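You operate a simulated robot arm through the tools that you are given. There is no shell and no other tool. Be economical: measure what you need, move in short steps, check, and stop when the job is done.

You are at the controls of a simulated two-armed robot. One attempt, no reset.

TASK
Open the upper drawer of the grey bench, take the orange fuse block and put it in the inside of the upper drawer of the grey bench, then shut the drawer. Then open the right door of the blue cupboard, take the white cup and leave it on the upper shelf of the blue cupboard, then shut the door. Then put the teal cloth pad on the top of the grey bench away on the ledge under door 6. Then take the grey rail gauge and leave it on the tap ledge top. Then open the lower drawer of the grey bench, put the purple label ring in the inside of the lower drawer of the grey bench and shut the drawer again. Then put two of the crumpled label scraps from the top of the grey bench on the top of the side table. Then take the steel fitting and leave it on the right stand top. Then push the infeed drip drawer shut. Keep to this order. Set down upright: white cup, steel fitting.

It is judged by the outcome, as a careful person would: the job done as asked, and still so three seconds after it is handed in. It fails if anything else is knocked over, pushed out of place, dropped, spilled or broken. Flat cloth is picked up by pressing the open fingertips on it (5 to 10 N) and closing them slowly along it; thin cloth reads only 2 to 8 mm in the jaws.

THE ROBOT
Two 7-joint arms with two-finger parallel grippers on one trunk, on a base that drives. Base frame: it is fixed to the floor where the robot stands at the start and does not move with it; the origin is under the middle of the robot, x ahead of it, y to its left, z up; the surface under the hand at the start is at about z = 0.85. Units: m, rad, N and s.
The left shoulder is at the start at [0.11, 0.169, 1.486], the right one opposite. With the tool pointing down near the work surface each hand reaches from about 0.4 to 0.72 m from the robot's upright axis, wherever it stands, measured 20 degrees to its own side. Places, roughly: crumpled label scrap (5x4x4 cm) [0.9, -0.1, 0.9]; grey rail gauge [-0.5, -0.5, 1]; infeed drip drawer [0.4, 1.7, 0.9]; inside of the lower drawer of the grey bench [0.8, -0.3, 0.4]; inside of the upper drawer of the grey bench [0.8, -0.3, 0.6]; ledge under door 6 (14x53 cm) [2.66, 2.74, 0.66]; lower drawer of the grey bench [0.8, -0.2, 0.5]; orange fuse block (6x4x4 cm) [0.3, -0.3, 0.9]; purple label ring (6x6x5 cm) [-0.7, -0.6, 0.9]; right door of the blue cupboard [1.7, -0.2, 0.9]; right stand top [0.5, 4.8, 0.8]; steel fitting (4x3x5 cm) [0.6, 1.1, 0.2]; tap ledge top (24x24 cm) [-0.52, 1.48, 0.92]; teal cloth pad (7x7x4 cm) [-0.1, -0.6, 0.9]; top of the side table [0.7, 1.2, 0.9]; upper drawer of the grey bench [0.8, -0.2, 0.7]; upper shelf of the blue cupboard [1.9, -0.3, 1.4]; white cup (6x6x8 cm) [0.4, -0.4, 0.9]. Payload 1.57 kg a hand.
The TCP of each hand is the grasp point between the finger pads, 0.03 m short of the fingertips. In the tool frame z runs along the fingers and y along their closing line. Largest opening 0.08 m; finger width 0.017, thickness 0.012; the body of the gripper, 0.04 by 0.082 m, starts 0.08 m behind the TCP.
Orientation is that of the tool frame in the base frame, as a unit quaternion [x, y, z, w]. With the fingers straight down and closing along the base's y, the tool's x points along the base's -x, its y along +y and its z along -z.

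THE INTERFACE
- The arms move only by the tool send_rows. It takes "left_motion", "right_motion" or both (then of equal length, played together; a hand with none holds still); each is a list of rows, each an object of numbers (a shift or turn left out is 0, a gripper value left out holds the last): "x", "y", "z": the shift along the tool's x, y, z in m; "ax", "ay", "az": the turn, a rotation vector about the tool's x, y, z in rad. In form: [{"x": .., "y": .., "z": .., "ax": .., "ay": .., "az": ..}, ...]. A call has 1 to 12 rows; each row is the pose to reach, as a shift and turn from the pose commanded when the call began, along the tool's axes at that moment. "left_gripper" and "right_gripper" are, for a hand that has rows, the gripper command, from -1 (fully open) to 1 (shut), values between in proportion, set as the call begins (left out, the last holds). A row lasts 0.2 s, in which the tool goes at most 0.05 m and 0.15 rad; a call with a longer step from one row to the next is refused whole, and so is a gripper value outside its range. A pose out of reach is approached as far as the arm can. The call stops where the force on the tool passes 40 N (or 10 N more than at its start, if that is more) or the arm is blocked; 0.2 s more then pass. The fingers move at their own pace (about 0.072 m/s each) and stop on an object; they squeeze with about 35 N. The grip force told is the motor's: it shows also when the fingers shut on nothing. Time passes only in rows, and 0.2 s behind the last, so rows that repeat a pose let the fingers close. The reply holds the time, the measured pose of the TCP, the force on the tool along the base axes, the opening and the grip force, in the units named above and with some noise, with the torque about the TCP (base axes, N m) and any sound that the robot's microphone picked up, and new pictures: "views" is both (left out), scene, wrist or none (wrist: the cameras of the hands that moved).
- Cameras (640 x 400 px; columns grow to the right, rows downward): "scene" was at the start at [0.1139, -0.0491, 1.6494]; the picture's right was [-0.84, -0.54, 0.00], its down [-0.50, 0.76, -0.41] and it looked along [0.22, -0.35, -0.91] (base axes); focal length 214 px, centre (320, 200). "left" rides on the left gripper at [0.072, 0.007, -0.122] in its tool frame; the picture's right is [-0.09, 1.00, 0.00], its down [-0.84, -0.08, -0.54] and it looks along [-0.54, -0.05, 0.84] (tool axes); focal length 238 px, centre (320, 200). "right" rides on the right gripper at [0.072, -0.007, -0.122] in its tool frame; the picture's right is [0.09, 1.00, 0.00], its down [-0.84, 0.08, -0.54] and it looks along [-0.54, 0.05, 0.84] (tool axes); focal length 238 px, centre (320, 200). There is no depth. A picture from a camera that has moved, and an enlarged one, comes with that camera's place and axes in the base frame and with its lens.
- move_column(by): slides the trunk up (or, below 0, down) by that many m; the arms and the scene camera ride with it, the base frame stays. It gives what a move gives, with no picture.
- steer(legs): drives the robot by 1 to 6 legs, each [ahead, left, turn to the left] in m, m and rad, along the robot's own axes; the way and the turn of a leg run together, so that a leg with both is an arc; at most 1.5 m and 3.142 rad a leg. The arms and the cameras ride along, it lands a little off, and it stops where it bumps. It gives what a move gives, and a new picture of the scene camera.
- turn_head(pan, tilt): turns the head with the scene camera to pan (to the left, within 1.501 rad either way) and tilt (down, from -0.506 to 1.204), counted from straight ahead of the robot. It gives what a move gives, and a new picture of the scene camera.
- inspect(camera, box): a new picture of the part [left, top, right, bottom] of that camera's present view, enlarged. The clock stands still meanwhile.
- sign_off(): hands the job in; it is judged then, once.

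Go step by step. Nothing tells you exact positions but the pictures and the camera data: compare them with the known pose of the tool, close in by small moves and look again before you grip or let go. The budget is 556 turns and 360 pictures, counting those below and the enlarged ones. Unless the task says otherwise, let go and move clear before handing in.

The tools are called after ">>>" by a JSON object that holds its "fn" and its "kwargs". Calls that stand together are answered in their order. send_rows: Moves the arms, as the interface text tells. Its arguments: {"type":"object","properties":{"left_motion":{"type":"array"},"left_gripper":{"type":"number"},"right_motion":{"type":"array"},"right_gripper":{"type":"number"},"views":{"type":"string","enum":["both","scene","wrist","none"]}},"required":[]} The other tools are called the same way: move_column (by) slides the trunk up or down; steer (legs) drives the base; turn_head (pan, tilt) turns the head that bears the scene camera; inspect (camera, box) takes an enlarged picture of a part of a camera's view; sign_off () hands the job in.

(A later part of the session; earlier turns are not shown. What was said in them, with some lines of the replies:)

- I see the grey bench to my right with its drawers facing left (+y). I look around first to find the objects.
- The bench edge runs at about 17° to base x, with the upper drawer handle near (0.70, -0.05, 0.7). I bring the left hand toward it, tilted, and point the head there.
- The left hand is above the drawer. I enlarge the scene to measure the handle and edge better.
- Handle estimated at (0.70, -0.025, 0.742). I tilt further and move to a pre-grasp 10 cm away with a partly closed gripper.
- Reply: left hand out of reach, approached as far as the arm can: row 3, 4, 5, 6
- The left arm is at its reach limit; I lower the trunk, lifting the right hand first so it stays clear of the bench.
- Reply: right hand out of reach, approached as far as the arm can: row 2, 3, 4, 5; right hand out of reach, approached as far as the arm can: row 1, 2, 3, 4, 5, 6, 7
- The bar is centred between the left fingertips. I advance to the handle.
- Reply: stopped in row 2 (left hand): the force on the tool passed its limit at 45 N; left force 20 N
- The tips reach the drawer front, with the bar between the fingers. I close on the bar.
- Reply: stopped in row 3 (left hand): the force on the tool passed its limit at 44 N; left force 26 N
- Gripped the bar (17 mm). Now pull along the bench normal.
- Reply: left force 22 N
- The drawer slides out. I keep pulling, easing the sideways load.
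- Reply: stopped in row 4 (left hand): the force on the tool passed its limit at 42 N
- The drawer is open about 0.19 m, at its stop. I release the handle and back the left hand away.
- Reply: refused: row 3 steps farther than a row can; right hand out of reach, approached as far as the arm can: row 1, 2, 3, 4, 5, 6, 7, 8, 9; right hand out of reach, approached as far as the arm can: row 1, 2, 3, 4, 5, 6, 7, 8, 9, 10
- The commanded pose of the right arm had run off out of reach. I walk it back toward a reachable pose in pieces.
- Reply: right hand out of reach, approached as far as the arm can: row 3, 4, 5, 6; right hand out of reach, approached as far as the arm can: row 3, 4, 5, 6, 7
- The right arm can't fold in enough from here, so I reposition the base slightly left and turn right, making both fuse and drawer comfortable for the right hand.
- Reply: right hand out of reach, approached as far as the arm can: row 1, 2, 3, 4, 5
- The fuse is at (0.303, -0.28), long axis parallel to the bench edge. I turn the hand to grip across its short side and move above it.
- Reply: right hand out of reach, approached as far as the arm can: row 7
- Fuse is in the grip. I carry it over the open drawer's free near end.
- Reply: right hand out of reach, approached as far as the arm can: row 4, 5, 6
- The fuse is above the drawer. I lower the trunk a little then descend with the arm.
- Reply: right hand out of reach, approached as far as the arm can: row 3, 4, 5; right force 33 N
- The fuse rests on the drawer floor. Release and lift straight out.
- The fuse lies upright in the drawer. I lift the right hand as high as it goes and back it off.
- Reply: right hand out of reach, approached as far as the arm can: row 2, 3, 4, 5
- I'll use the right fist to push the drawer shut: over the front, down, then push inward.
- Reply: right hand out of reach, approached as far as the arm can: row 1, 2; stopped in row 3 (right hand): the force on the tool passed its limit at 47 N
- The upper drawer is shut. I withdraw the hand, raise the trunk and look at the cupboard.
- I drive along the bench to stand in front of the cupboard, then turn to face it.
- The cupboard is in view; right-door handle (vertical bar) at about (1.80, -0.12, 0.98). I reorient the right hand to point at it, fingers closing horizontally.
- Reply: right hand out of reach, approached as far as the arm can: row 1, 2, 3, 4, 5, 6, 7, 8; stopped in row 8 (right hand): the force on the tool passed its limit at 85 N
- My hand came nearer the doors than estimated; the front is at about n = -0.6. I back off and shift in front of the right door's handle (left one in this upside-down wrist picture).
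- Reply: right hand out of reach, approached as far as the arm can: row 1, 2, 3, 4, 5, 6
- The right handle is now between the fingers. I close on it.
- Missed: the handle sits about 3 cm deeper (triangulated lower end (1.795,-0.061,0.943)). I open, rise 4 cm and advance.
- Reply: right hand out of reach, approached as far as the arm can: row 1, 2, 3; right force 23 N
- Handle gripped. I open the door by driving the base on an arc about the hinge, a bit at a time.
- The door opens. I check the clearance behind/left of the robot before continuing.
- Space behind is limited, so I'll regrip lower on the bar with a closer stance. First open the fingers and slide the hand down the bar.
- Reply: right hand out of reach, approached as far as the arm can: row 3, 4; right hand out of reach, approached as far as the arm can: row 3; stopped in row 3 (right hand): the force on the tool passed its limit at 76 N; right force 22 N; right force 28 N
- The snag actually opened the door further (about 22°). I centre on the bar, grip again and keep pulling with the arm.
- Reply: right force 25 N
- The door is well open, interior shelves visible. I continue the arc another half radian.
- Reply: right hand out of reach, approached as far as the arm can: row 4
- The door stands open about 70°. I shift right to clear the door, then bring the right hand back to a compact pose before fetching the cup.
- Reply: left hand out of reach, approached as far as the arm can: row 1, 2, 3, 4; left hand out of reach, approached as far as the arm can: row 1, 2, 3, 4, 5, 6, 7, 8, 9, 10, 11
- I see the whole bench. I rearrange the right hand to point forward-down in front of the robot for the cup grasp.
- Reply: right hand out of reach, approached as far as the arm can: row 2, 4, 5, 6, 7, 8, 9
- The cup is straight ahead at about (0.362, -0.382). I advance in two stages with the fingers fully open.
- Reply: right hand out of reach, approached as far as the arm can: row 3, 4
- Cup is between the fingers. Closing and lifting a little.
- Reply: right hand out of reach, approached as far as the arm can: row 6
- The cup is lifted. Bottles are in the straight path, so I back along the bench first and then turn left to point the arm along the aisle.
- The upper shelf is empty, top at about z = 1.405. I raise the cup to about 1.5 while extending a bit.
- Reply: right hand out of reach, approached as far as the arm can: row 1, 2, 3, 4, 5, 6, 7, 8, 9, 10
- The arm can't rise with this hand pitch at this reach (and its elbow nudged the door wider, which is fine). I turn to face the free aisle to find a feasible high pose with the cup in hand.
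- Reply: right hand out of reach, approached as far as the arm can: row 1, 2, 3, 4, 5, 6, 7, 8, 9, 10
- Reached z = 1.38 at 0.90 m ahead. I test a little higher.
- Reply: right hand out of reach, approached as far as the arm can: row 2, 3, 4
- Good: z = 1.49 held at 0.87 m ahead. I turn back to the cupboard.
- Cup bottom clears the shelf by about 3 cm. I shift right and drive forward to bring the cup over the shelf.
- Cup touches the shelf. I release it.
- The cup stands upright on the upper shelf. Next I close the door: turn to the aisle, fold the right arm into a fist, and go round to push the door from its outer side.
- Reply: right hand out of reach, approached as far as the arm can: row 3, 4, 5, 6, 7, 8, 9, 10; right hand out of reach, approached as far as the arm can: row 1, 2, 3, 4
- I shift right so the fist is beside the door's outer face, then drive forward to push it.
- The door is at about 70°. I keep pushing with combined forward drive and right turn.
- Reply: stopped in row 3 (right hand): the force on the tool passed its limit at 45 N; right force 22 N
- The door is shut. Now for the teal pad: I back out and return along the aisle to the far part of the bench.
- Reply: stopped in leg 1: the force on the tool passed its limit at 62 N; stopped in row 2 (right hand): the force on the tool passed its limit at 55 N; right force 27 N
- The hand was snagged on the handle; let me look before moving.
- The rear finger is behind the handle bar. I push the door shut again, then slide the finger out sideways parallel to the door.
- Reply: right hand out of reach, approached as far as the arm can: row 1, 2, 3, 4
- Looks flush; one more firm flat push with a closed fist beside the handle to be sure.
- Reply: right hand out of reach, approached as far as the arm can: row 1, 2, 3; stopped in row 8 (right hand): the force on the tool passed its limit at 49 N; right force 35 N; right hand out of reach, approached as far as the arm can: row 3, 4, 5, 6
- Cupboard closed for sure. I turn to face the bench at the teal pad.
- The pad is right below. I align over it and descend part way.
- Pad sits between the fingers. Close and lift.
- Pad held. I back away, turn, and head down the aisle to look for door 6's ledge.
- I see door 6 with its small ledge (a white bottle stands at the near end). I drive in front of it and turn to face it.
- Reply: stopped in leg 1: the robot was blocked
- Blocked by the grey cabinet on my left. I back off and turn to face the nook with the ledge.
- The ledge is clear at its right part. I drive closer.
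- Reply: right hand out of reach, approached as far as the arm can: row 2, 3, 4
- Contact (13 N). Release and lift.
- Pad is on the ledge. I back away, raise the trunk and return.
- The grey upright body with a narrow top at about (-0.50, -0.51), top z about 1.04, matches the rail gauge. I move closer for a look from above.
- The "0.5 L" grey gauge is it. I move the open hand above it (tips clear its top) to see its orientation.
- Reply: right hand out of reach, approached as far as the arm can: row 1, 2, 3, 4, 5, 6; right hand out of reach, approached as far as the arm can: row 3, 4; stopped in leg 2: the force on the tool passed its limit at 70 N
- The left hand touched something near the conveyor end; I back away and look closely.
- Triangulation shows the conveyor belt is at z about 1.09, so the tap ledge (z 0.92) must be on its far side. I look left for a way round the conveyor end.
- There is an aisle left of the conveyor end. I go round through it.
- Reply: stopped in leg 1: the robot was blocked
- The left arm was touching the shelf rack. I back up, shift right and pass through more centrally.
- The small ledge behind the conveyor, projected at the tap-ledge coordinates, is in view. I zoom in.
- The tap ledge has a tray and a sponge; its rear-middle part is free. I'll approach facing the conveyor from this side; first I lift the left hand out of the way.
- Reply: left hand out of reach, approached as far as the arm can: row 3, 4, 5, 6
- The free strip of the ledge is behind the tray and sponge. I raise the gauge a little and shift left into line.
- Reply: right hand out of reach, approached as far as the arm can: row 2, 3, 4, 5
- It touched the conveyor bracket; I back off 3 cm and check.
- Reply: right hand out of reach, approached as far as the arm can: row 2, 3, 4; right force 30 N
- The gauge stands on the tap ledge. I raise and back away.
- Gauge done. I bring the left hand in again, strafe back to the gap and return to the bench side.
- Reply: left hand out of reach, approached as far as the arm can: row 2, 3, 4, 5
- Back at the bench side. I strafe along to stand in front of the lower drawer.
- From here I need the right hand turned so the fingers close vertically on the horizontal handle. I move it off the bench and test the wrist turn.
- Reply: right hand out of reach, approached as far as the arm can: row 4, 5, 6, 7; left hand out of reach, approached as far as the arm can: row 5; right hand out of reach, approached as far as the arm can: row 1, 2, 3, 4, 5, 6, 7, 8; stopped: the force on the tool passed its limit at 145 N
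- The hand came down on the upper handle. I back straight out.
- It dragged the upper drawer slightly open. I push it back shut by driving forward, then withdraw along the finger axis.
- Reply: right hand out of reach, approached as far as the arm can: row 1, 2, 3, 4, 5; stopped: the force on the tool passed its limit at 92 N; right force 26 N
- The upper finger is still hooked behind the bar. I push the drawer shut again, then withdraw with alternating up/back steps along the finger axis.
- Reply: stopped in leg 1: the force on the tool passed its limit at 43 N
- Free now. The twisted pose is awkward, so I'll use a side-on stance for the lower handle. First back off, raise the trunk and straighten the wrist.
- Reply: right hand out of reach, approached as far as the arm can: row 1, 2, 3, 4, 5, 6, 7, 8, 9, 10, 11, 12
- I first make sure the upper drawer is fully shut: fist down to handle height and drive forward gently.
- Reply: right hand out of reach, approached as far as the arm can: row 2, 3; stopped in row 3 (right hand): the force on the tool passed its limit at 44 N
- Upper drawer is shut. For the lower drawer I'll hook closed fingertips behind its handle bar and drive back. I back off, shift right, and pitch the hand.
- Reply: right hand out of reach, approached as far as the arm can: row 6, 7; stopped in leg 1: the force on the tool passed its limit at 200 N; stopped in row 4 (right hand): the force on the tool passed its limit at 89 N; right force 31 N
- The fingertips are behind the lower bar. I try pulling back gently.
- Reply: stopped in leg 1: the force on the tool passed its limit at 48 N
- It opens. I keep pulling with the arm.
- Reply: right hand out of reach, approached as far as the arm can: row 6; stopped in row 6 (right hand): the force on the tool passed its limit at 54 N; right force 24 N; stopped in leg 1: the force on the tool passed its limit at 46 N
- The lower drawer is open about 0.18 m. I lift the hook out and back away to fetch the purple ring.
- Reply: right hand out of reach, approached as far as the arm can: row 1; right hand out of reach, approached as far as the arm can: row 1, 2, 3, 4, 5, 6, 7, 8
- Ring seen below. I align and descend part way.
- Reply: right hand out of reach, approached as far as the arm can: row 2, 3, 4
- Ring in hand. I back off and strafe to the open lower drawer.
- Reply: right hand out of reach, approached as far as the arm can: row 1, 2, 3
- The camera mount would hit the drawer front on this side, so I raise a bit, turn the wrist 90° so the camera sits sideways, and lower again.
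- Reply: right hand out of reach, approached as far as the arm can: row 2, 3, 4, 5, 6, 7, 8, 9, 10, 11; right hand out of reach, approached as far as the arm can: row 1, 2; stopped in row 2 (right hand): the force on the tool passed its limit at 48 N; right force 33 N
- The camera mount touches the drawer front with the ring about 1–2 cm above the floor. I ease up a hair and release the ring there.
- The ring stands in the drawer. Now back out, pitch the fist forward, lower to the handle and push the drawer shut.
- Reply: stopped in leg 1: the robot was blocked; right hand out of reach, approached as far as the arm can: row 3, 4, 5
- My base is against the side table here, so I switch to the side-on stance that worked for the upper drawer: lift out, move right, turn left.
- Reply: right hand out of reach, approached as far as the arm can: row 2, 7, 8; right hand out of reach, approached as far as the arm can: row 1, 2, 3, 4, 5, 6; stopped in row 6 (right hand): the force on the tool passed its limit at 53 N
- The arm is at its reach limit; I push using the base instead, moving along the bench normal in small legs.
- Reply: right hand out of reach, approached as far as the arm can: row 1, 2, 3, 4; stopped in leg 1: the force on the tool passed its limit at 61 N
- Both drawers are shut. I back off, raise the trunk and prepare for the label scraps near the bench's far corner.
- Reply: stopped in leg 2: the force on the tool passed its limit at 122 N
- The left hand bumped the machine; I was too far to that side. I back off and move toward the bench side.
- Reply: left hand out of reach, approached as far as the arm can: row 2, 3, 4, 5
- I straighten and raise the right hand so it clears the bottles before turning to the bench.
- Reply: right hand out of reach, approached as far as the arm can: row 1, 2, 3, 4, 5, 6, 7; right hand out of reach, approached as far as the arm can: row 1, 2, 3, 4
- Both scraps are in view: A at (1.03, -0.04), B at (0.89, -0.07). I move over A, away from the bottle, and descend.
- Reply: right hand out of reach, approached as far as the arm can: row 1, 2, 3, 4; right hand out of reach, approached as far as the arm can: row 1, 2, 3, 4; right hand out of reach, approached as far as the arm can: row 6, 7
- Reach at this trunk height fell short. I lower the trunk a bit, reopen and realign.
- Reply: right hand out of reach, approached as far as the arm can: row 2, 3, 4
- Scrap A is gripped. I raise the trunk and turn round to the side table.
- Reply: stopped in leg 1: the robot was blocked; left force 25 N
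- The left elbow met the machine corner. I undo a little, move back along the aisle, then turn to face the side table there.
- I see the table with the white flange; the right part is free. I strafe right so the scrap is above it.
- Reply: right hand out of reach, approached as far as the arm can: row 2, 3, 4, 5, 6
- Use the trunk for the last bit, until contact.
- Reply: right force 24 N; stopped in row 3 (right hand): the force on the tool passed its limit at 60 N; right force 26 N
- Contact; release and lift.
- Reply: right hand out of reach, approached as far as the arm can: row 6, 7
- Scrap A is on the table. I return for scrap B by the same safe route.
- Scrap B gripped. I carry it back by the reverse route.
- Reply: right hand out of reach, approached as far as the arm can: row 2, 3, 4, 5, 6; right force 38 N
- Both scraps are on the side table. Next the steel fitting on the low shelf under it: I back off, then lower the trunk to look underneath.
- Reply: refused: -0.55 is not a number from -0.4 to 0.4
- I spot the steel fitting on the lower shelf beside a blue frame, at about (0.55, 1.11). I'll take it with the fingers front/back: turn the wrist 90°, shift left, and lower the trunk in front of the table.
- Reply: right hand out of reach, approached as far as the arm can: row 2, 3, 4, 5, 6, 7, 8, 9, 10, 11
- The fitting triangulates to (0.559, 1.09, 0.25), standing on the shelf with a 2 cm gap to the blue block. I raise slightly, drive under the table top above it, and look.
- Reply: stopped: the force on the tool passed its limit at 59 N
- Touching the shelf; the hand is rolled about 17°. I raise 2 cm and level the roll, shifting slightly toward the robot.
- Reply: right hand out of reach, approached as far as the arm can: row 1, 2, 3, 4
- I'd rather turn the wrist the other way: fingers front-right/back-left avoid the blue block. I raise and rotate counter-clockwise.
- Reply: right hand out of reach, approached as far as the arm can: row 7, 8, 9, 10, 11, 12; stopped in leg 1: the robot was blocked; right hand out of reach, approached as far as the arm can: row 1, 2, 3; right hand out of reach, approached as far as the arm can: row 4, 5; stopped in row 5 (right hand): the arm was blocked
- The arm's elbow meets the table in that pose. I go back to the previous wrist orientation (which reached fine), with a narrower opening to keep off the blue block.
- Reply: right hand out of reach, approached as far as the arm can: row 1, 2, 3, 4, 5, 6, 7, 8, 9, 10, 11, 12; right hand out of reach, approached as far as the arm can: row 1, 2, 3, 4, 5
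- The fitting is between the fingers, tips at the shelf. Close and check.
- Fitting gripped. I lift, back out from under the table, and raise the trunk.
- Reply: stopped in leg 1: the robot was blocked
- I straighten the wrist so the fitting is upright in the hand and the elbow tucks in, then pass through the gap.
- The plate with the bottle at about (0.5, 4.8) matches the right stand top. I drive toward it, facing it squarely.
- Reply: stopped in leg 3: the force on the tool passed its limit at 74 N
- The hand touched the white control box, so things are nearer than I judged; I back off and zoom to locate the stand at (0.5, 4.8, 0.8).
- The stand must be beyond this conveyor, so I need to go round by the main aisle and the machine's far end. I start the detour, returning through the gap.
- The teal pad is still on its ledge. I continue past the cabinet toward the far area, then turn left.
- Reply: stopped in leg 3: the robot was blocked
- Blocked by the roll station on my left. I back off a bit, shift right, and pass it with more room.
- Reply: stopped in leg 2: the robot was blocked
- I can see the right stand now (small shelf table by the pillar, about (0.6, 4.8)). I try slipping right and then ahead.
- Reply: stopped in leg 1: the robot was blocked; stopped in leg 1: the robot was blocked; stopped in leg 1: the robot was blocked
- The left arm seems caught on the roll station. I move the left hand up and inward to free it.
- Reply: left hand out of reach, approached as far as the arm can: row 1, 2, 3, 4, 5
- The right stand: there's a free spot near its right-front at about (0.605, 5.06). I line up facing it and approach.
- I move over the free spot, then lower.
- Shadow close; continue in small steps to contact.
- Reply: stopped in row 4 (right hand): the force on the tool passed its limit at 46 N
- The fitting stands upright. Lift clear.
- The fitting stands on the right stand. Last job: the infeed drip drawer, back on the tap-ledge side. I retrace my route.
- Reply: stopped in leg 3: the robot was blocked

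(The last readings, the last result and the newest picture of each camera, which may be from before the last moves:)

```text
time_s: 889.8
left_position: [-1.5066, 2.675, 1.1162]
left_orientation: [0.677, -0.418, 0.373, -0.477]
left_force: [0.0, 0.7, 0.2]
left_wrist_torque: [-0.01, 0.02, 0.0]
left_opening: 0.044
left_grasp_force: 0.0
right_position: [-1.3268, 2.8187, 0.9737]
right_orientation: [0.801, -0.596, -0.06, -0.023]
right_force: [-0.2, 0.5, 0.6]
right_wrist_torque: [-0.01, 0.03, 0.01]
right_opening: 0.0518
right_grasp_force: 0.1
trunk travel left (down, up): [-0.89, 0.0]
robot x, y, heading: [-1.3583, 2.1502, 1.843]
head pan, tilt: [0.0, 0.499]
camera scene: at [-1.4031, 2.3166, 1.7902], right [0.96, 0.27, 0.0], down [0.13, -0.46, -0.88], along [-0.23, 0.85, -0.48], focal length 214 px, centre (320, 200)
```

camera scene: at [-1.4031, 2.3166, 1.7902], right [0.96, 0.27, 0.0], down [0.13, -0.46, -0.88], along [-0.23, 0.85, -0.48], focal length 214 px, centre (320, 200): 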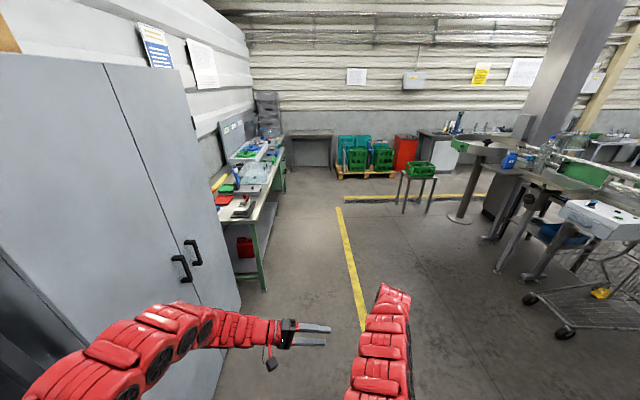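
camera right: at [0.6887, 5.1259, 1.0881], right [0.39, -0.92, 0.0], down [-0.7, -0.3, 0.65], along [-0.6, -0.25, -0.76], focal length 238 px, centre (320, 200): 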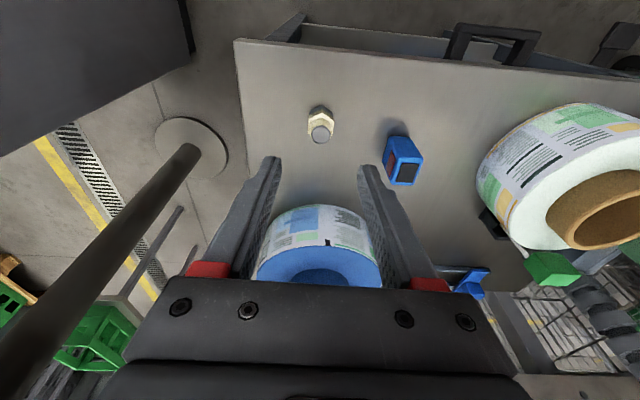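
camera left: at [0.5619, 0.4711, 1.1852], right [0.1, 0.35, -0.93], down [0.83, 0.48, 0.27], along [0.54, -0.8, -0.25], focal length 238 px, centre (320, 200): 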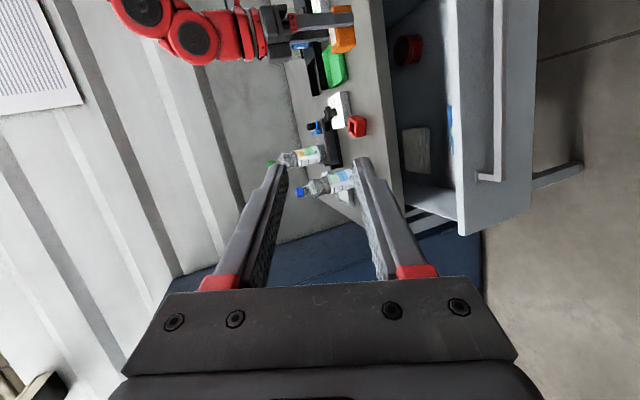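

>>> {"fn": "steer", "kwargs": {"legs": [[0.05, 0, 0], [0, 0, -3.1], [0, 0.95, 0]]}}

>>> {"fn": "turn_head", "kwargs": {"pan": 0.5, "tilt": 0.7}}

```text
time_s: 902.7
left_position: [-0.2865, 1.9556, 1.1168]
left_orientation: [0.409, 0.682, -0.482, -0.367]
left_force: [0.2, 0.5, -0.6]
left_wrist_torque: [0.01, 0.01, -0.02]
left_opening: 0.0442
left_grasp_force: 0.0
right_position: [-0.4628, 1.806, 0.9723]
right_orientation: [0.585, 0.808, -0.022, 0.059]
right_force: [0.5, -0.2, 0.7]
right_wrist_torque: [-0.01, -0.02, -0.04]
right_opening: 0.0521
right_grasp_force: 0.1
trunk travel left (down, up): [-0.89, 0.0]
robot x, y, heading: [-0.4491, 2.4752, -1.275]
head pan, tilt: [0.0, 0.499]
camera scene: at [-0.3973, 2.3117, 1.79], right [-0.96, -0.29, 0.0], down [-0.14, 0.46, -0.88], along [0.26, -0.84, -0.48], focal length 214 px, centre (320, 200)
```

scene: 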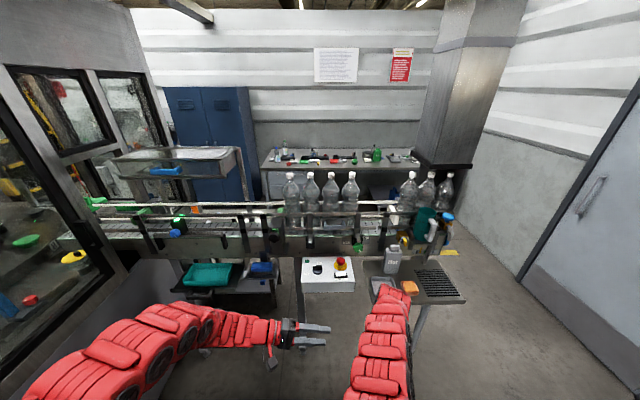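

```text
time_s: 903.6
left_position: [-0.2857, 1.9547, 1.1159]
left_orientation: [0.409, 0.682, -0.483, -0.367]
left_force: [0.5, 0.7, 0.3]
left_wrist_torque: [0.02, -0.03, -0.02]
left_opening: 0.0441
left_grasp_force: 0.1
right_position: [-0.4618, 1.8061, 0.9731]
right_orientation: [0.585, 0.809, -0.022, 0.06]
right_force: [0.1, 0.0, 0.7]
right_wrist_torque: [0.02, 0.01, -0.02]
right_opening: 0.0518
right_grasp_force: 0.1
trunk travel left (down, up): [-0.89, 0.0]
robot x, y, heading: [-0.4487, 2.4725, -1.276]
head pan, tilt: [0.499, 0.7]
camera scene: at [-0.363, 2.3393, 1.7723], right [-0.7, -0.71, 0.0], down [-0.46, 0.45, -0.77], along [0.55, -0.54, -0.64], focal length 214 px, centre (320, 200)
```

scene: 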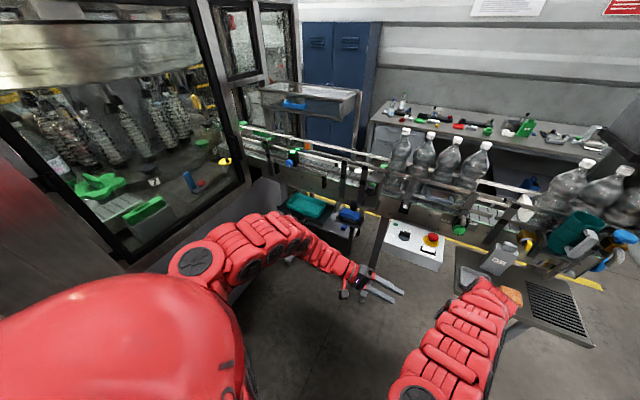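

Gauge still stands on the tap ledge. I zoom on the area with the teal tray.

>>> {"fn": "inspect", "kwargs": {"camera": "scene", "box": [230, 130, 400, 290]}}

```text
2.50 times, centred on (315, 210) of scene
camera zoom: at [-0.363, 2.3393, 1.7723], right [-0.7, -0.71, 0.0], down [-0.46, 0.45, -0.77], along [0.55, -0.54, -0.64], focal length 536 px, centre (332, 175)
```

zoom: 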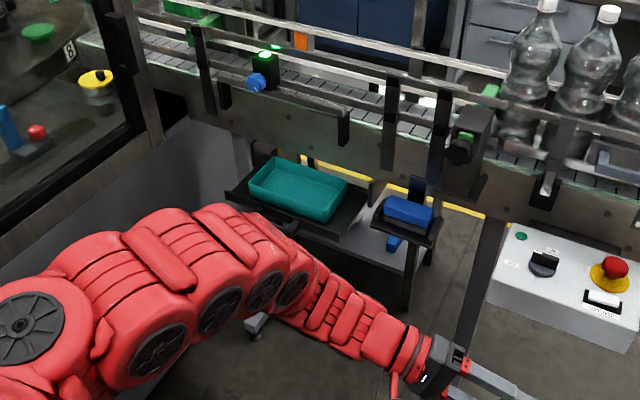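

The black drip drawer with the teal tray protrudes beyond the conveyor at about (0.4, 1.7). I angle the robot so the right fist can push its front.

>>> {"fn": "send_rows", "kwargs": {"right_motion": [{"z": 0}, {"z": 0}, {"z": 0}], "right_gripper": 1, "views": "none"}}

>>> {"fn": "steer", "kwargs": {"legs": [[0, 0, 0.789], [0.28, 0.13, 0]]}}

>>> {"fn": "inspect", "kwargs": {"camera": "right", "box": [0, 0, 640, 400]}}

```text
time_s: 904.4
left_position: [-0.2853, 1.9537, 1.1168]
left_orientation: [0.408, 0.682, -0.483, -0.368]
left_force: [-1.1, -0.4, 0.4]
left_wrist_torque: [-0.02, 0.0, -0.02]
left_opening: 0.0442
left_grasp_force: 0.1
right_position: [-0.4623, 1.8065, 0.9733]
right_orientation: [0.585, 0.809, -0.022, 0.059]
right_force: [-0.1, 0.5, 0.3]
right_wrist_torque: [0.03, 0.01, -0.02]
right_opening: 0.0
right_grasp_force: 21.4
trunk travel left (down, up): [-0.89, 0.0]
robot x, y, heading: [-0.4505, 2.4754, -1.275]
head pan, tilt: [0.499, 0.7]
```

```text
time_s: 907.2
left_position: [0.0228, 2.21, 1.1175]
left_orientation: [0.127, 0.784, -0.585, -0.162]
left_force: [0.3, 0.4, -0.1]
left_wrist_torque: [0.04, -0.05, -0.06]
left_opening: 0.0441
left_grasp_force: 0.0
right_position: [0.0039, 1.9829, 0.9744]
right_orientation: [0.239, 0.969, 0.003, 0.065]
right_force: [-0.1, 0.5, -0.1]
right_wrist_torque: [-0.03, 0.03, 0.03]
right_opening: 0.0
right_grasp_force: 21.2
trunk travel left (down, up): [-0.89, 0.0]
robot x, y, heading: [-0.4464, 2.4728, -0.508]
head pan, tilt: [0.499, 0.7]
stopped in leg 2: the robot was blocked; the commanded pose is now the measured one
camera scene: at [-0.2966, 2.4341, 1.773], right [-0.01, -1.0, 0.0], down [-0.64, 0.01, -0.77], along [0.77, -0.01, -0.64], focal length 214 px, centre (320, 200)
```

scene: 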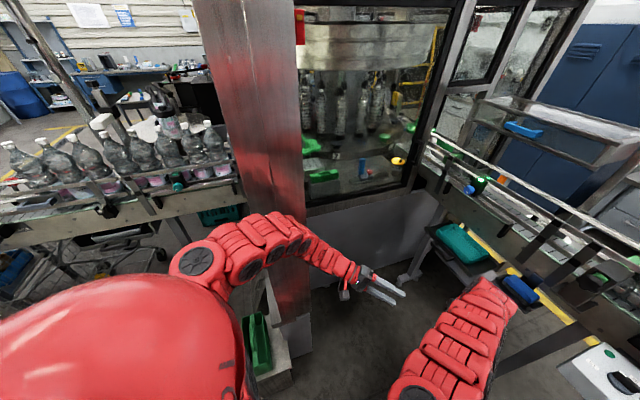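

```text
1.00 times, centred on (320, 200) of right (not enlarged: the box is as wide or as high as the picture)
camera zoom: at [-0.0788, 2.0123, 1.0871], right [0.38, 0.92, 0.03], down [0.7, -0.31, 0.64], along [0.6, -0.23, -0.76], focal length 238 px, centre (320, 200)
```

zoom: 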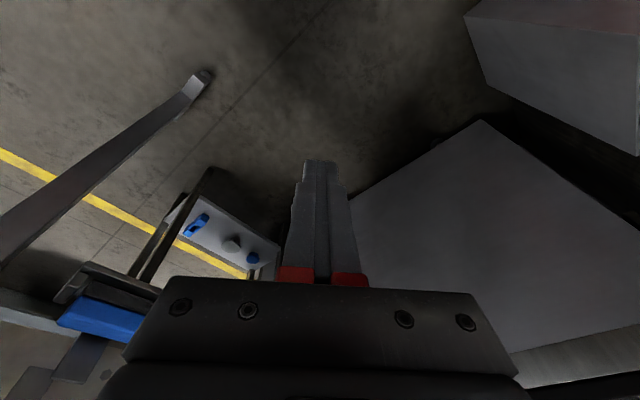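

The left elbow met a pillar. I turn back a little, ease forward, then rearrange: left hand out of the way, right hand toward the centre.

>>> {"fn": "steer", "kwargs": {"legs": [[0, -0.05, -0.2], [0.2, 0, 0]]}}

>>> {"fn": "send_rows", "kwargs": {"left_motion": [{"y": -0.03, "z": -0.03}, {"y": -0.06, "z": -0.06}, {"y": -0.09, "z": -0.09}, {"y": -0.11, "z": -0.125}, {"y": -0.12, "z": -0.16}, {"y": -0.13, "z": -0.2}], "views": "none"}}

>>> {"fn": "send_rows", "kwargs": {"right_motion": [{"y": 0.04}, {"y": 0.08}, {"y": 0.12}, {"y": 0.16}, {"y": 0.2}, {"y": 0.23}], "views": "none"}}

```text
time_s: 909.5
left_position: [0.0942, 1.9509, 1.1166]
left_orientation: [0.202, 0.768, -0.566, -0.219]
left_force: [-0.4, 0.6, -0.9]
left_wrist_torque: [0.03, -0.03, 0.0]
left_opening: 0.0441
left_grasp_force: 0.1
right_position: [0.027, 1.7322, 0.9735]
right_orientation: [0.334, 0.941, -0.004, 0.063]
right_force: [0.3, -0.5, 0.1]
right_wrist_torque: [0.01, -0.03, 0.04]
right_opening: 0.0
right_grasp_force: 21.1
trunk travel left (down, up): [-0.89, 0.0]
robot x, y, heading: [-0.3201, 2.3051, -0.708]
head pan, tilt: [0.499, 0.7]
camera scene: at [-0.1763, 2.234, 1.7726], right [-0.2, -0.98, 0.0], down [-0.63, 0.13, -0.77], along [0.75, -0.16, -0.64], focal length 214 px, centre (320, 200)
```

scene: 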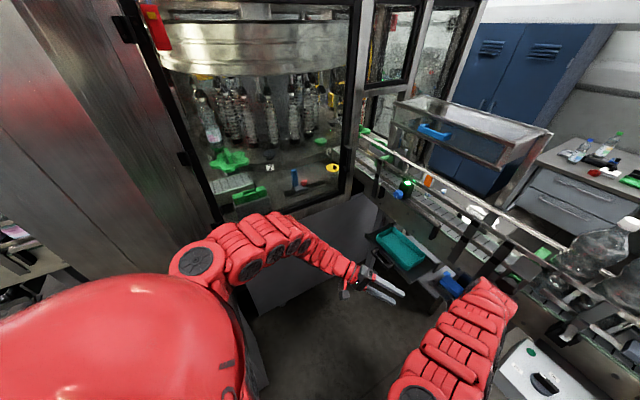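

```text
time_s: 910.9
left_position: [0.1727, 2.0568, 1.1764]
left_orientation: [0.201, 0.767, -0.567, -0.221]
left_force: [-1.1, 0.4, 0.6]
left_wrist_torque: [0.0, 0.01, 0.0]
left_opening: 0.0439
left_grasp_force: 0.0
left hand out of reach, approached as far as the arm can: row 1, 2, 3, 4, 5, 6
right_position: [0.0277, 1.7312, 0.9729]
right_orientation: [0.334, 0.94, -0.004, 0.063]
right_force: [1.0, 0.2, 0.3]
right_wrist_torque: [-0.05, -0.01, 0.0]
right_opening: 0.0002
right_grasp_force: 21.5
trunk travel left (down, up): [-0.89, 0.0]
robot x, y, heading: [-0.3208, 2.301, -0.704]
head pan, tilt: [0.499, 0.7]
```

```text
time_s: 912.3
left_position: [0.1716, 2.0575, 1.1762]
left_orientation: [0.202, 0.767, -0.567, -0.22]
left_force: [0.1, 0.0, 0.2]
left_wrist_torque: [0.0, -0.03, 0.05]
left_opening: 0.0443
left_grasp_force: 0.0
right_position: [0.1405, 1.8979, 0.9803]
right_orientation: [0.328, 0.942, 0.004, 0.07]
right_force: [-0.3, 0.5, -0.6]
right_wrist_torque: [0.0, -0.08, 0.01]
right_opening: 0.0001
right_grasp_force: 21.8
right hand out of reach, approached as far as the arm can: row 5, 6
trunk travel left (down, up): [-0.89, 0.0]
robot x, y, heading: [-0.3193, 2.3014, -0.704]
head pan, tilt: [0.499, 0.7]
```

>>> {"fn": "steer", "kwargs": {"legs": [[0.187, 0.106, 0]]}}

>>> {"fn": "inspect", "kwargs": {"camera": "right", "box": [0, 0, 640, 400]}}

```text
time_s: 914.0
left_position: [0.3794, 2.0135, 1.1769]
left_orientation: [0.202, 0.767, -0.567, -0.22]
left_force: [-0.1, -1.0, -0.6]
left_wrist_torque: [0.0, 0.01, 0.02]
left_opening: 0.0438
left_grasp_force: 0.0
right_position: [0.3494, 1.8568, 0.9805]
right_orientation: [0.328, 0.942, 0.003, 0.07]
right_force: [-0.3, -0.5, 0.1]
right_wrist_torque: [0.04, -0.02, -0.01]
right_opening: 0.0
right_grasp_force: 21.3
trunk travel left (down, up): [-0.89, 0.0]
robot x, y, heading: [-0.1156, 2.2607, -0.707]
head pan, tilt: [0.499, 0.7]
camera scene: at [0.033, 2.1913, 1.7725], right [-0.21, -0.98, 0.0], down [-0.63, 0.13, -0.77], along [0.75, -0.16, -0.64], focal length 214 px, centre (320, 200)
```

scene: 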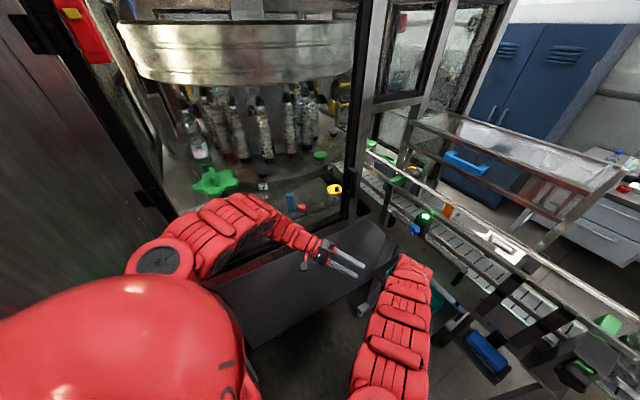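

```text
1.00 times, centred on (320, 200) of right (not enlarged: the box is as wide or as high as the picture)
camera zoom: at [0.273, 1.8991, 1.0922], right [0.54, 0.84, 0.04], down [0.62, -0.44, 0.65], along [0.56, -0.33, -0.76], focal length 238 px, centre (320, 200)
```

zoom: 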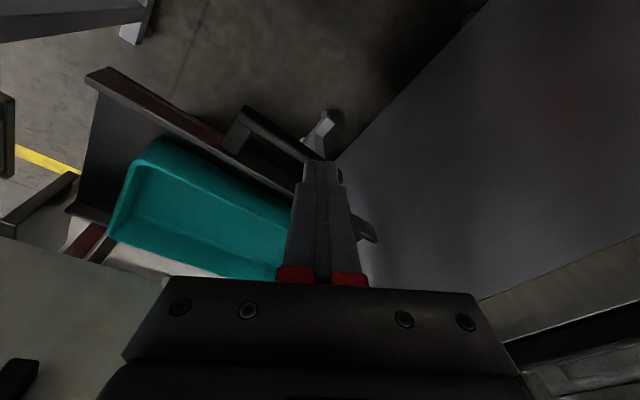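

The drawer front is right below-ahead of the fist, centred. I lower to its height and push along the bench-normal direction.

>>> {"fn": "move_column", "kwargs": {"by": -0.1}}

>>> {"fn": "steer", "kwargs": {"legs": [[0.101, -0.064, 0]]}}

>>> {"fn": "inspect", "kwargs": {"camera": "right", "box": [0, 0, 640, 400]}}

```text
time_s: 915.3
left_position: [0.3827, 2.0134, 1.0772]
left_orientation: [0.202, 0.767, -0.567, -0.22]
left_force: [0.0, 1.0, -1.0]
left_wrist_torque: [0.0, 0.02, 0.01]
left_opening: 0.0439
left_grasp_force: 0.1
right_position: [0.3498, 1.8571, 0.8788]
right_orientation: [0.328, 0.942, 0.004, 0.07]
right_force: [0.6, -0.4, -0.1]
right_wrist_torque: [0.01, -0.02, -0.01]
right_opening: 0.0
right_grasp_force: 21.4
trunk travel left (down, up): [-0.79, 0.1]
robot x, y, heading: [-0.1101, 2.2603, -0.706]
head pan, tilt: [0.499, 0.7]
```

```text
time_s: 916.6
left_position: [0.415, 1.9079, 1.0768]
left_orientation: [0.202, 0.767, -0.568, -0.219]
left_force: [0.2, -1.3, 0.6]
left_wrist_torque: [-0.01, -0.01, 0.0]
left_opening: 0.044
left_grasp_force: 0.0
right_position: [0.3864, 1.7494, 0.8833]
right_orientation: [0.328, 0.942, 0.005, 0.074]
right_force: [1.5, 0.0, 20.6]
right_wrist_torque: [-0.31, 0.12, 0.01]
right_opening: 0.0001
right_grasp_force: 21.2
trunk travel left (down, up): [-0.79, 0.1]
robot x, y, heading: [-0.0766, 2.1572, -0.705]
head pan, tilt: [0.499, 0.7]
stopped in leg 1: the force on the tool passed its limit at 42 N (the readings are from after the stop); the commanded pose is now the measured one
camera scene: at [0.0666, 2.0849, 1.6725], right [-0.21, -0.98, 0.0], down [-0.63, 0.13, -0.77], along [0.75, -0.16, -0.64], focal length 214 px, centre (320, 200)
```

scene: 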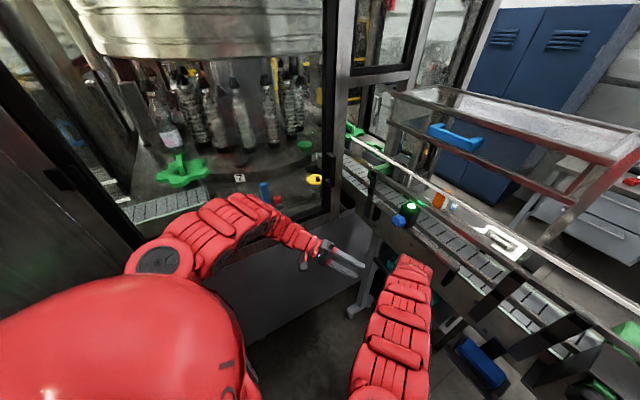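

```text
1.00 times, centred on (320, 200) of right (not enlarged: the box is as wide or as high as the picture)
camera zoom: at [0.3085, 1.7921, 0.9938], right [0.54, 0.84, 0.04], down [0.62, -0.43, 0.66], along [0.57, -0.33, -0.75], focal length 238 px, centre (320, 200)
```

zoom: 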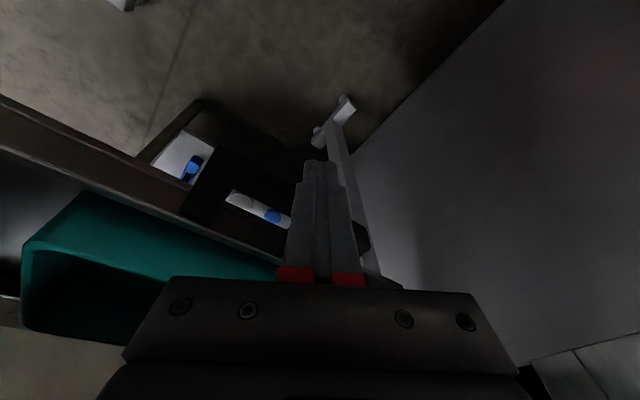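

The fingertips rode onto the handle. I back off, go 4 cm lower and push again.

>>> {"fn": "steer", "kwargs": {"legs": [[-0.1, 0.064, 0]]}}

>>> {"fn": "move_column", "kwargs": {"by": -0.045}}

>>> {"fn": "steer", "kwargs": {"legs": [[0.11, -0.07, 0]]}}

```text
time_s: 917.4
left_position: [0.4125, 1.9182, 1.0776]
left_orientation: [0.203, 0.767, -0.568, -0.22]
left_force: [-0.3, 0.9, -0.9]
left_wrist_torque: [0.01, -0.02, -0.01]
left_opening: 0.0441
left_grasp_force: 0.1
right_position: [0.3865, 1.7561, 0.8839]
right_orientation: [0.329, 0.941, 0.002, 0.079]
right_force: [-0.6, 0.1, -0.1]
right_wrist_torque: [-0.04, 0.02, 0.0]
right_opening: 0.0
right_grasp_force: 21.4
trunk travel left (down, up): [-0.79, 0.1]
robot x, y, heading: [-0.0798, 2.1637, -0.711]
head pan, tilt: [0.499, 0.7]
stopped in leg 1: the force on the tool passed its limit at 44 N (the readings are from after the stop); the commanded pose is now the measured one
camera scene: at [0.0653, 2.0953, 1.6722], right [-0.21, -0.98, 0.0], down [-0.63, 0.13, -0.77], along [0.75, -0.16, -0.64], focal length 214 px, centre (320, 200)
```

scene: 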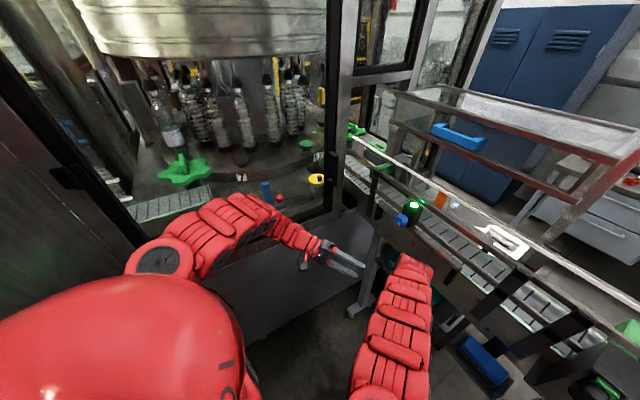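

```text
time_s: 918.2
left_position: [0.4135, 1.9166, 1.031]
left_orientation: [0.202, 0.766, -0.569, -0.221]
left_force: [1.0, 0.9, 0.3]
left_wrist_torque: [0.02, 0.01, -0.04]
left_opening: 0.044
left_grasp_force: 0.1
right_position: [0.3874, 1.7558, 0.8389]
right_orientation: [0.328, 0.941, 0.003, 0.079]
right_force: [1.0, 0.0, -0.7]
right_wrist_torque: [-0.02, 0.0, -0.01]
right_opening: 0.0002
right_grasp_force: 21.6
trunk travel left (down, up): [-0.745, 0.145]
robot x, y, heading: [-0.0767, 2.163, -0.709]
head pan, tilt: [0.499, 0.7]
```

```text
time_s: 919.2
left_position: [0.4232, 1.8764, 1.0341]
left_orientation: [0.204, 0.767, -0.568, -0.219]
left_force: [-0.5, -0.4, -0.2]
left_wrist_torque: [0.04, 0.02, 0.0]
left_opening: 0.0438
left_grasp_force: 0.1
right_position: [0.3978, 1.7287, 0.8373]
right_orientation: [0.325, 0.943, 0.013, 0.071]
right_force: [5.0, 21.2, -0.2]
right_wrist_torque: [-0.64, 0.16, -0.04]
right_opening: 0.0
right_grasp_force: 21.3
trunk travel left (down, up): [-0.745, 0.145]
robot x, y, heading: [-0.0678, 2.1242, -0.705]
head pan, tilt: [0.499, 0.7]
stopped in leg 1: the force on the tool passed its limit at 91 N (the readings are from after the stop); the commanded pose is now the measured one
camera scene: at [0.076, 2.0543, 1.6276], right [-0.21, -0.98, 0.0], down [-0.63, 0.13, -0.77], along [0.75, -0.16, -0.64], focal length 214 px, centre (320, 200)
```

scene: 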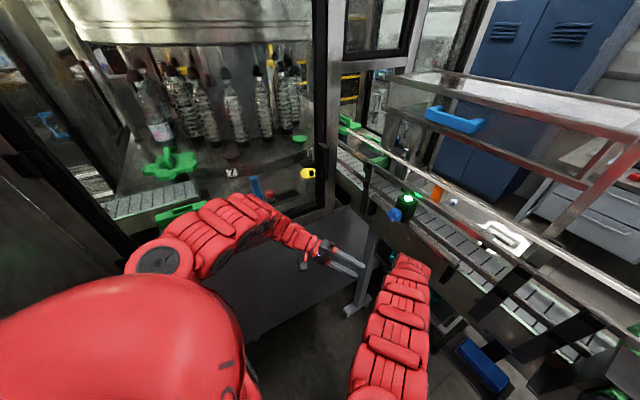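

>>> {"fn": "inspect", "kwargs": {"camera": "right", "box": [0, 0, 640, 400]}}

```text
1.00 times, centred on (320, 200) of right (not enlarged: the box is as wide or as high as the picture)
camera zoom: at [0.3206, 1.7684, 0.9501], right [0.54, 0.84, 0.06], down [0.62, -0.44, 0.65], along [0.57, -0.31, -0.76], focal length 238 px, centre (320, 200)
```

zoom: 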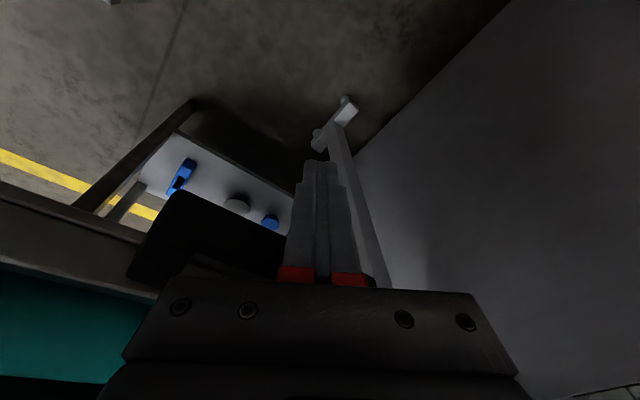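

The front panel has moved in by about 14 cm and now resists. I lift straight up, back away, and check.

>>> {"fn": "move_column", "kwargs": {"by": 0.14}}

>>> {"fn": "steer", "kwargs": {"legs": [[-0.25, -0.1, -0.1]]}}

>>> {"fn": "inspect", "kwargs": {"camera": "scene", "box": [330, 120, 560, 340]}}

```text
time_s: 920.0
left_position: [0.4248, 1.8778, 1.0906]
left_orientation: [0.203, 0.766, -0.569, -0.22]
left_force: [0.4, 0.1, -0.4]
left_wrist_torque: [0.03, 0.0, 0.02]
left_opening: 0.044
left_grasp_force: 0.0
right_position: [0.3974, 1.7282, 0.8944]
right_orientation: [0.325, 0.943, 0.011, 0.069]
right_force: [2.8, 8.8, 5.0]
right_wrist_torque: [0.21, -0.09, 0.1]
right_opening: 0.0
right_grasp_force: 21.8
trunk travel left (down, up): [-0.802, 0.088]
robot x, y, heading: [-0.0656, 2.122, -0.706]
head pan, tilt: [0.499, 0.7]
stopped: the force on the tool passed its limit at 43 N (the readings are from after the stop); the commanded pose is now the measured one
```

```text
time_s: 922.0
left_position: [0.1457, 1.9281, 1.0883]
left_orientation: [0.241, 0.755, -0.556, -0.249]
left_force: [0.4, -0.5, 1.0]
left_wrist_torque: [0.0, -0.02, 0.02]
left_opening: 0.0439
left_grasp_force: 0.1
right_position: [0.1016, 1.7777, 0.8919]
right_orientation: [0.374, 0.925, 0.006, 0.069]
right_force: [-0.3, -0.1, -0.5]
right_wrist_torque: [-0.01, 0.02, -0.01]
right_opening: 0.0001
right_grasp_force: 21.4
trunk travel left (down, up): [-0.802, 0.088]
robot x, y, heading: [-0.3174, 2.224, -0.811]
head pan, tilt: [0.499, 0.7]
camera scene: at [-0.1811, 2.1397, 1.6839], right [-0.31, -0.95, 0.0], down [-0.61, 0.2, -0.76], along [0.73, -0.23, -0.64], focal length 214 px, centre (320, 200)
```

scene: 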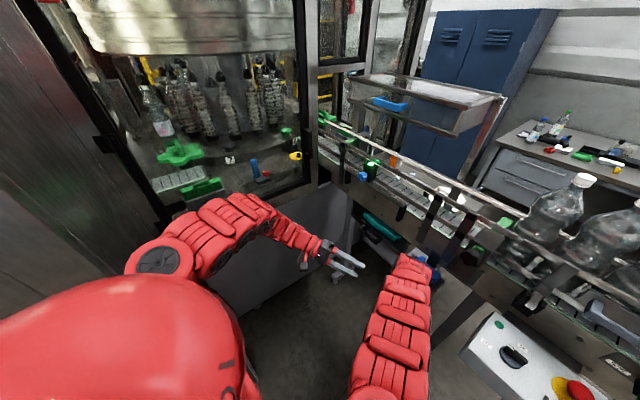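

```text
1.82 times, centred on (445, 230) of scene
camera zoom: at [-0.1811, 2.1397, 1.6839], right [-0.31, -0.95, 0.0], down [-0.61, 0.2, -0.76], along [0.73, -0.23, -0.64], focal length 390 px, centre (93, 146)
```

zoom: 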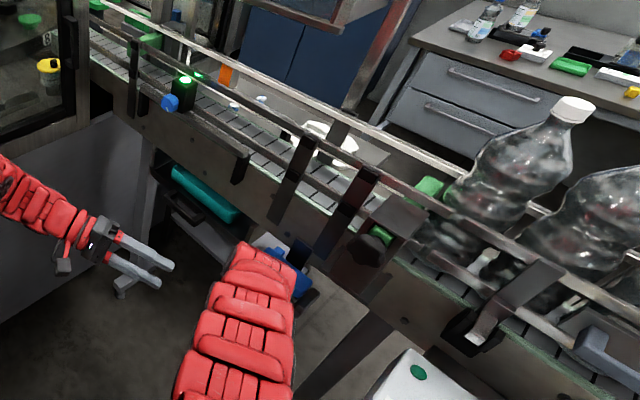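

>>> {"fn": "inspect", "kwargs": {"camera": "right", "box": [0, 0, 640, 400]}}

```text
1.00 times, centred on (320, 200) of right (not enlarged: the box is as wide or as high as the picture)
camera zoom: at [0.0287, 1.8274, 1.0053], right [0.62, 0.78, 0.05], down [0.58, -0.5, 0.64], along [0.53, -0.37, -0.76], focal length 238 px, centre (320, 200)
```

zoom: 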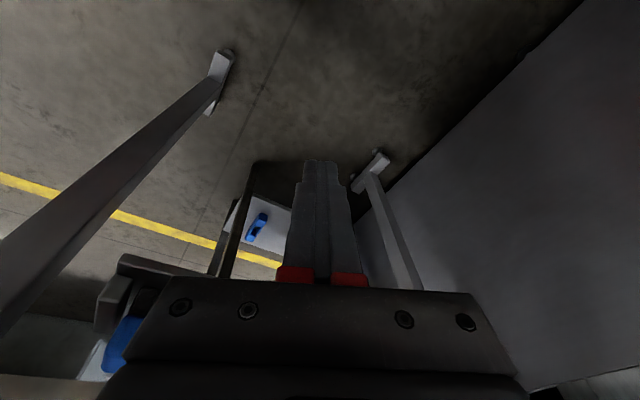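

I make one more controlled push to confirm it is fully home.

>>> {"fn": "steer", "kwargs": {"legs": [[0, 0, 0.1], [0.198, 0.125, 0]]}}

>>> {"fn": "move_column", "kwargs": {"by": -0.05}}

>>> {"fn": "inspect", "kwargs": {"camera": "right", "box": [0, 0, 640, 400]}}

```text
time_s: 924.2
left_position: [0.4044, 1.9373, 1.0905]
left_orientation: [0.204, 0.766, -0.568, -0.221]
left_force: [0.7, 0.2, 0.0]
left_wrist_torque: [0.04, 0.04, 0.04]
left_opening: 0.0441
left_grasp_force: 0.1
right_position: [0.3741, 1.7851, 0.8928]
right_orientation: [0.329, 0.942, 0.009, 0.068]
right_force: [-0.6, -0.2, 0.5]
right_wrist_torque: [0.01, -0.04, 0.02]
right_opening: 0.0
right_grasp_force: 21.8
trunk travel left (down, up): [-0.802, 0.088]
robot x, y, heading: [-0.0853, 2.1885, -0.708]
head pan, tilt: [0.499, 0.7]
camera scene: at [0.0572, 2.1169, 1.6841], right [-0.21, -0.98, 0.0], down [-0.63, 0.14, -0.77], along [0.75, -0.16, -0.64], focal length 214 px, centre (320, 200)
```

scene: 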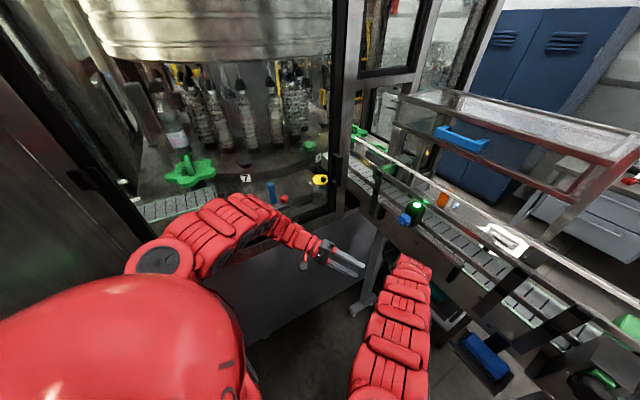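

```text
time_s: 925.1
left_position: [0.4041, 1.9381, 1.0397]
left_orientation: [0.205, 0.766, -0.568, -0.221]
left_force: [1.0, 0.4, 0.1]
left_wrist_torque: [0.01, -0.03, 0.05]
left_opening: 0.0437
left_grasp_force: 0.0
right_position: [0.374, 1.7847, 0.8436]
right_orientation: [0.329, 0.942, 0.009, 0.069]
right_force: [-0.1, 0.3, 0.4]
right_wrist_torque: [0.0, 0.01, 0.02]
right_opening: 0.0
right_grasp_force: 21.3
trunk travel left (down, up): [-0.752, 0.138]
robot x, y, heading: [-0.0834, 2.1835, -0.708]
head pan, tilt: [0.499, 0.7]
```

```text
1.00 times, centred on (320, 200) of right (not enlarged: the box is as wide or as high as the picture)
camera zoom: at [0.2972, 1.8268, 0.956], right [0.54, 0.84, 0.05], down [0.62, -0.44, 0.64], along [0.56, -0.32, -0.76], focal length 238 px, centre (320, 200)
```

zoom: 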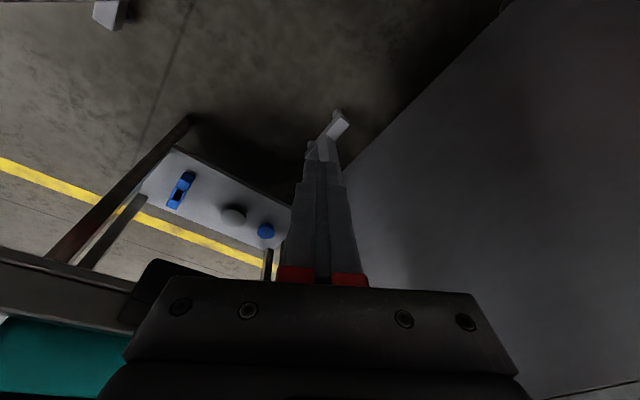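

>>> {"fn": "send_rows", "kwargs": {"right_motion": [{"x": -0.016, "y": -0.0114, "z": 0.001}, {"x": -0.033, "y": -0.0227, "z": 0.003}, {"x": -0.049, "y": -0.034, "z": 0.004}, {"x": -0.066, "y": -0.0454, "z": 0.005}, {"x": -0.082, "y": -0.057, "z": 0.007}, {"x": -0.0985, "y": -0.068, "z": 0.008}, {"x": -0.115, "y": -0.0795, "z": 0.009}], "views": "wrist"}}

```text
time_s: 926.2
left_position: [0.4034, 1.9383, 1.0396]
left_orientation: [0.205, 0.765, -0.569, -0.221]
left_force: [0.2, 0.3, -0.1]
left_wrist_torque: [-0.04, 0.03, -0.01]
left_opening: 0.0438
left_grasp_force: 0.1
right_position: [0.3901, 1.7267, 0.8513]
right_orientation: [0.323, 0.944, 0.02, 0.062]
right_force: [-6.9, 11.8, 7.3]
right_wrist_torque: [-0.32, -0.08, -0.13]
right_opening: 0.0002
right_grasp_force: 21.1
right hand out of reach, approached as far as the arm can: row 2, 3, 4, 5
trunk travel left (down, up): [-0.752, 0.138]
robot x, y, heading: [-0.0874, 2.1861, -0.71]
head pan, tilt: [0.499, 0.7]
stopped in row 5 (right hand): the force on the tool passed its limit at 75 N (the readings are from after the stop); the commanded pose is now the measured one
no pictures are left
```

It stops at exactly the same place against a hard stop, so the drawer is shut. I withdraw straight back and raise the trunk (pictures are used up).

>>> {"fn": "send_rows", "kwargs": {"right_motion": [{"x": 0.02, "y": 0.014}, {"x": 0.04, "y": 0.028}, {"x": 0.06, "y": 0.042}], "views": "none"}}

>>> {"fn": "steer", "kwargs": {"legs": [[-0.1, 0.0, 0]]}}

```text
time_s: 927.0
left_position: [0.4045, 1.9391, 1.0389]
left_orientation: [0.204, 0.766, -0.568, -0.222]
left_force: [0.4, -0.3, -0.5]
left_wrist_torque: [0.01, -0.02, 0.01]
left_opening: 0.0441
left_grasp_force: 0.0
right_position: [0.3725, 1.7943, 0.8475]
right_orientation: [0.323, 0.944, 0.018, 0.063]
right_force: [-0.5, -0.7, -0.1]
right_wrist_torque: [0.02, 0.01, 0.02]
right_opening: 0.0
right_grasp_force: 21.2
trunk travel left (down, up): [-0.752, 0.138]
robot x, y, heading: [-0.0859, 2.1843, -0.712]
head pan, tilt: [0.499, 0.7]
no pictures are left
```

```text
time_s: 928.1
left_position: [0.3289, 2.0027, 1.0398]
left_orientation: [0.204, 0.766, -0.568, -0.22]
left_force: [0.4, -0.7, 0.0]
left_wrist_torque: [0.01, 0.02, -0.01]
left_opening: 0.044
left_grasp_force: 0.1
right_position: [0.2966, 1.8601, 0.8468]
right_orientation: [0.324, 0.944, 0.019, 0.063]
right_force: [0.3, 0.1, -0.8]
right_wrist_torque: [0.0, -0.05, 0.02]
right_opening: 0.0
right_grasp_force: 21.2
trunk travel left (down, up): [-0.752, 0.138]
robot x, y, heading: [-0.1588, 2.2514, -0.708]
head pan, tilt: [0.499, 0.7]
```

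Both hands are empty and clear of everything, so I hand the job in.

>>> {"fn": "sign_off", "kwargs": {}}

```text
The job is handed in.
```

I did every step in the order asked and handed the job in. I only inferred that the infeed drip drawer is fully shut: two pushes stopped hard at the same point, but I had no pictures left to look.

Along the way:
- **Bumps:** my arms or base bumped the filling machine, the white control box, the label roll station, the yellow-framed enclosure and the bench. I saw nothing knocked over or out of place.
- **Upper drawer:** the hand dragged it open again while I was reaching for the lower one. I pushed it shut again.
- **Purple label ring:** I let it go about 1–2 cm above the drawer floor, and it landed standing.
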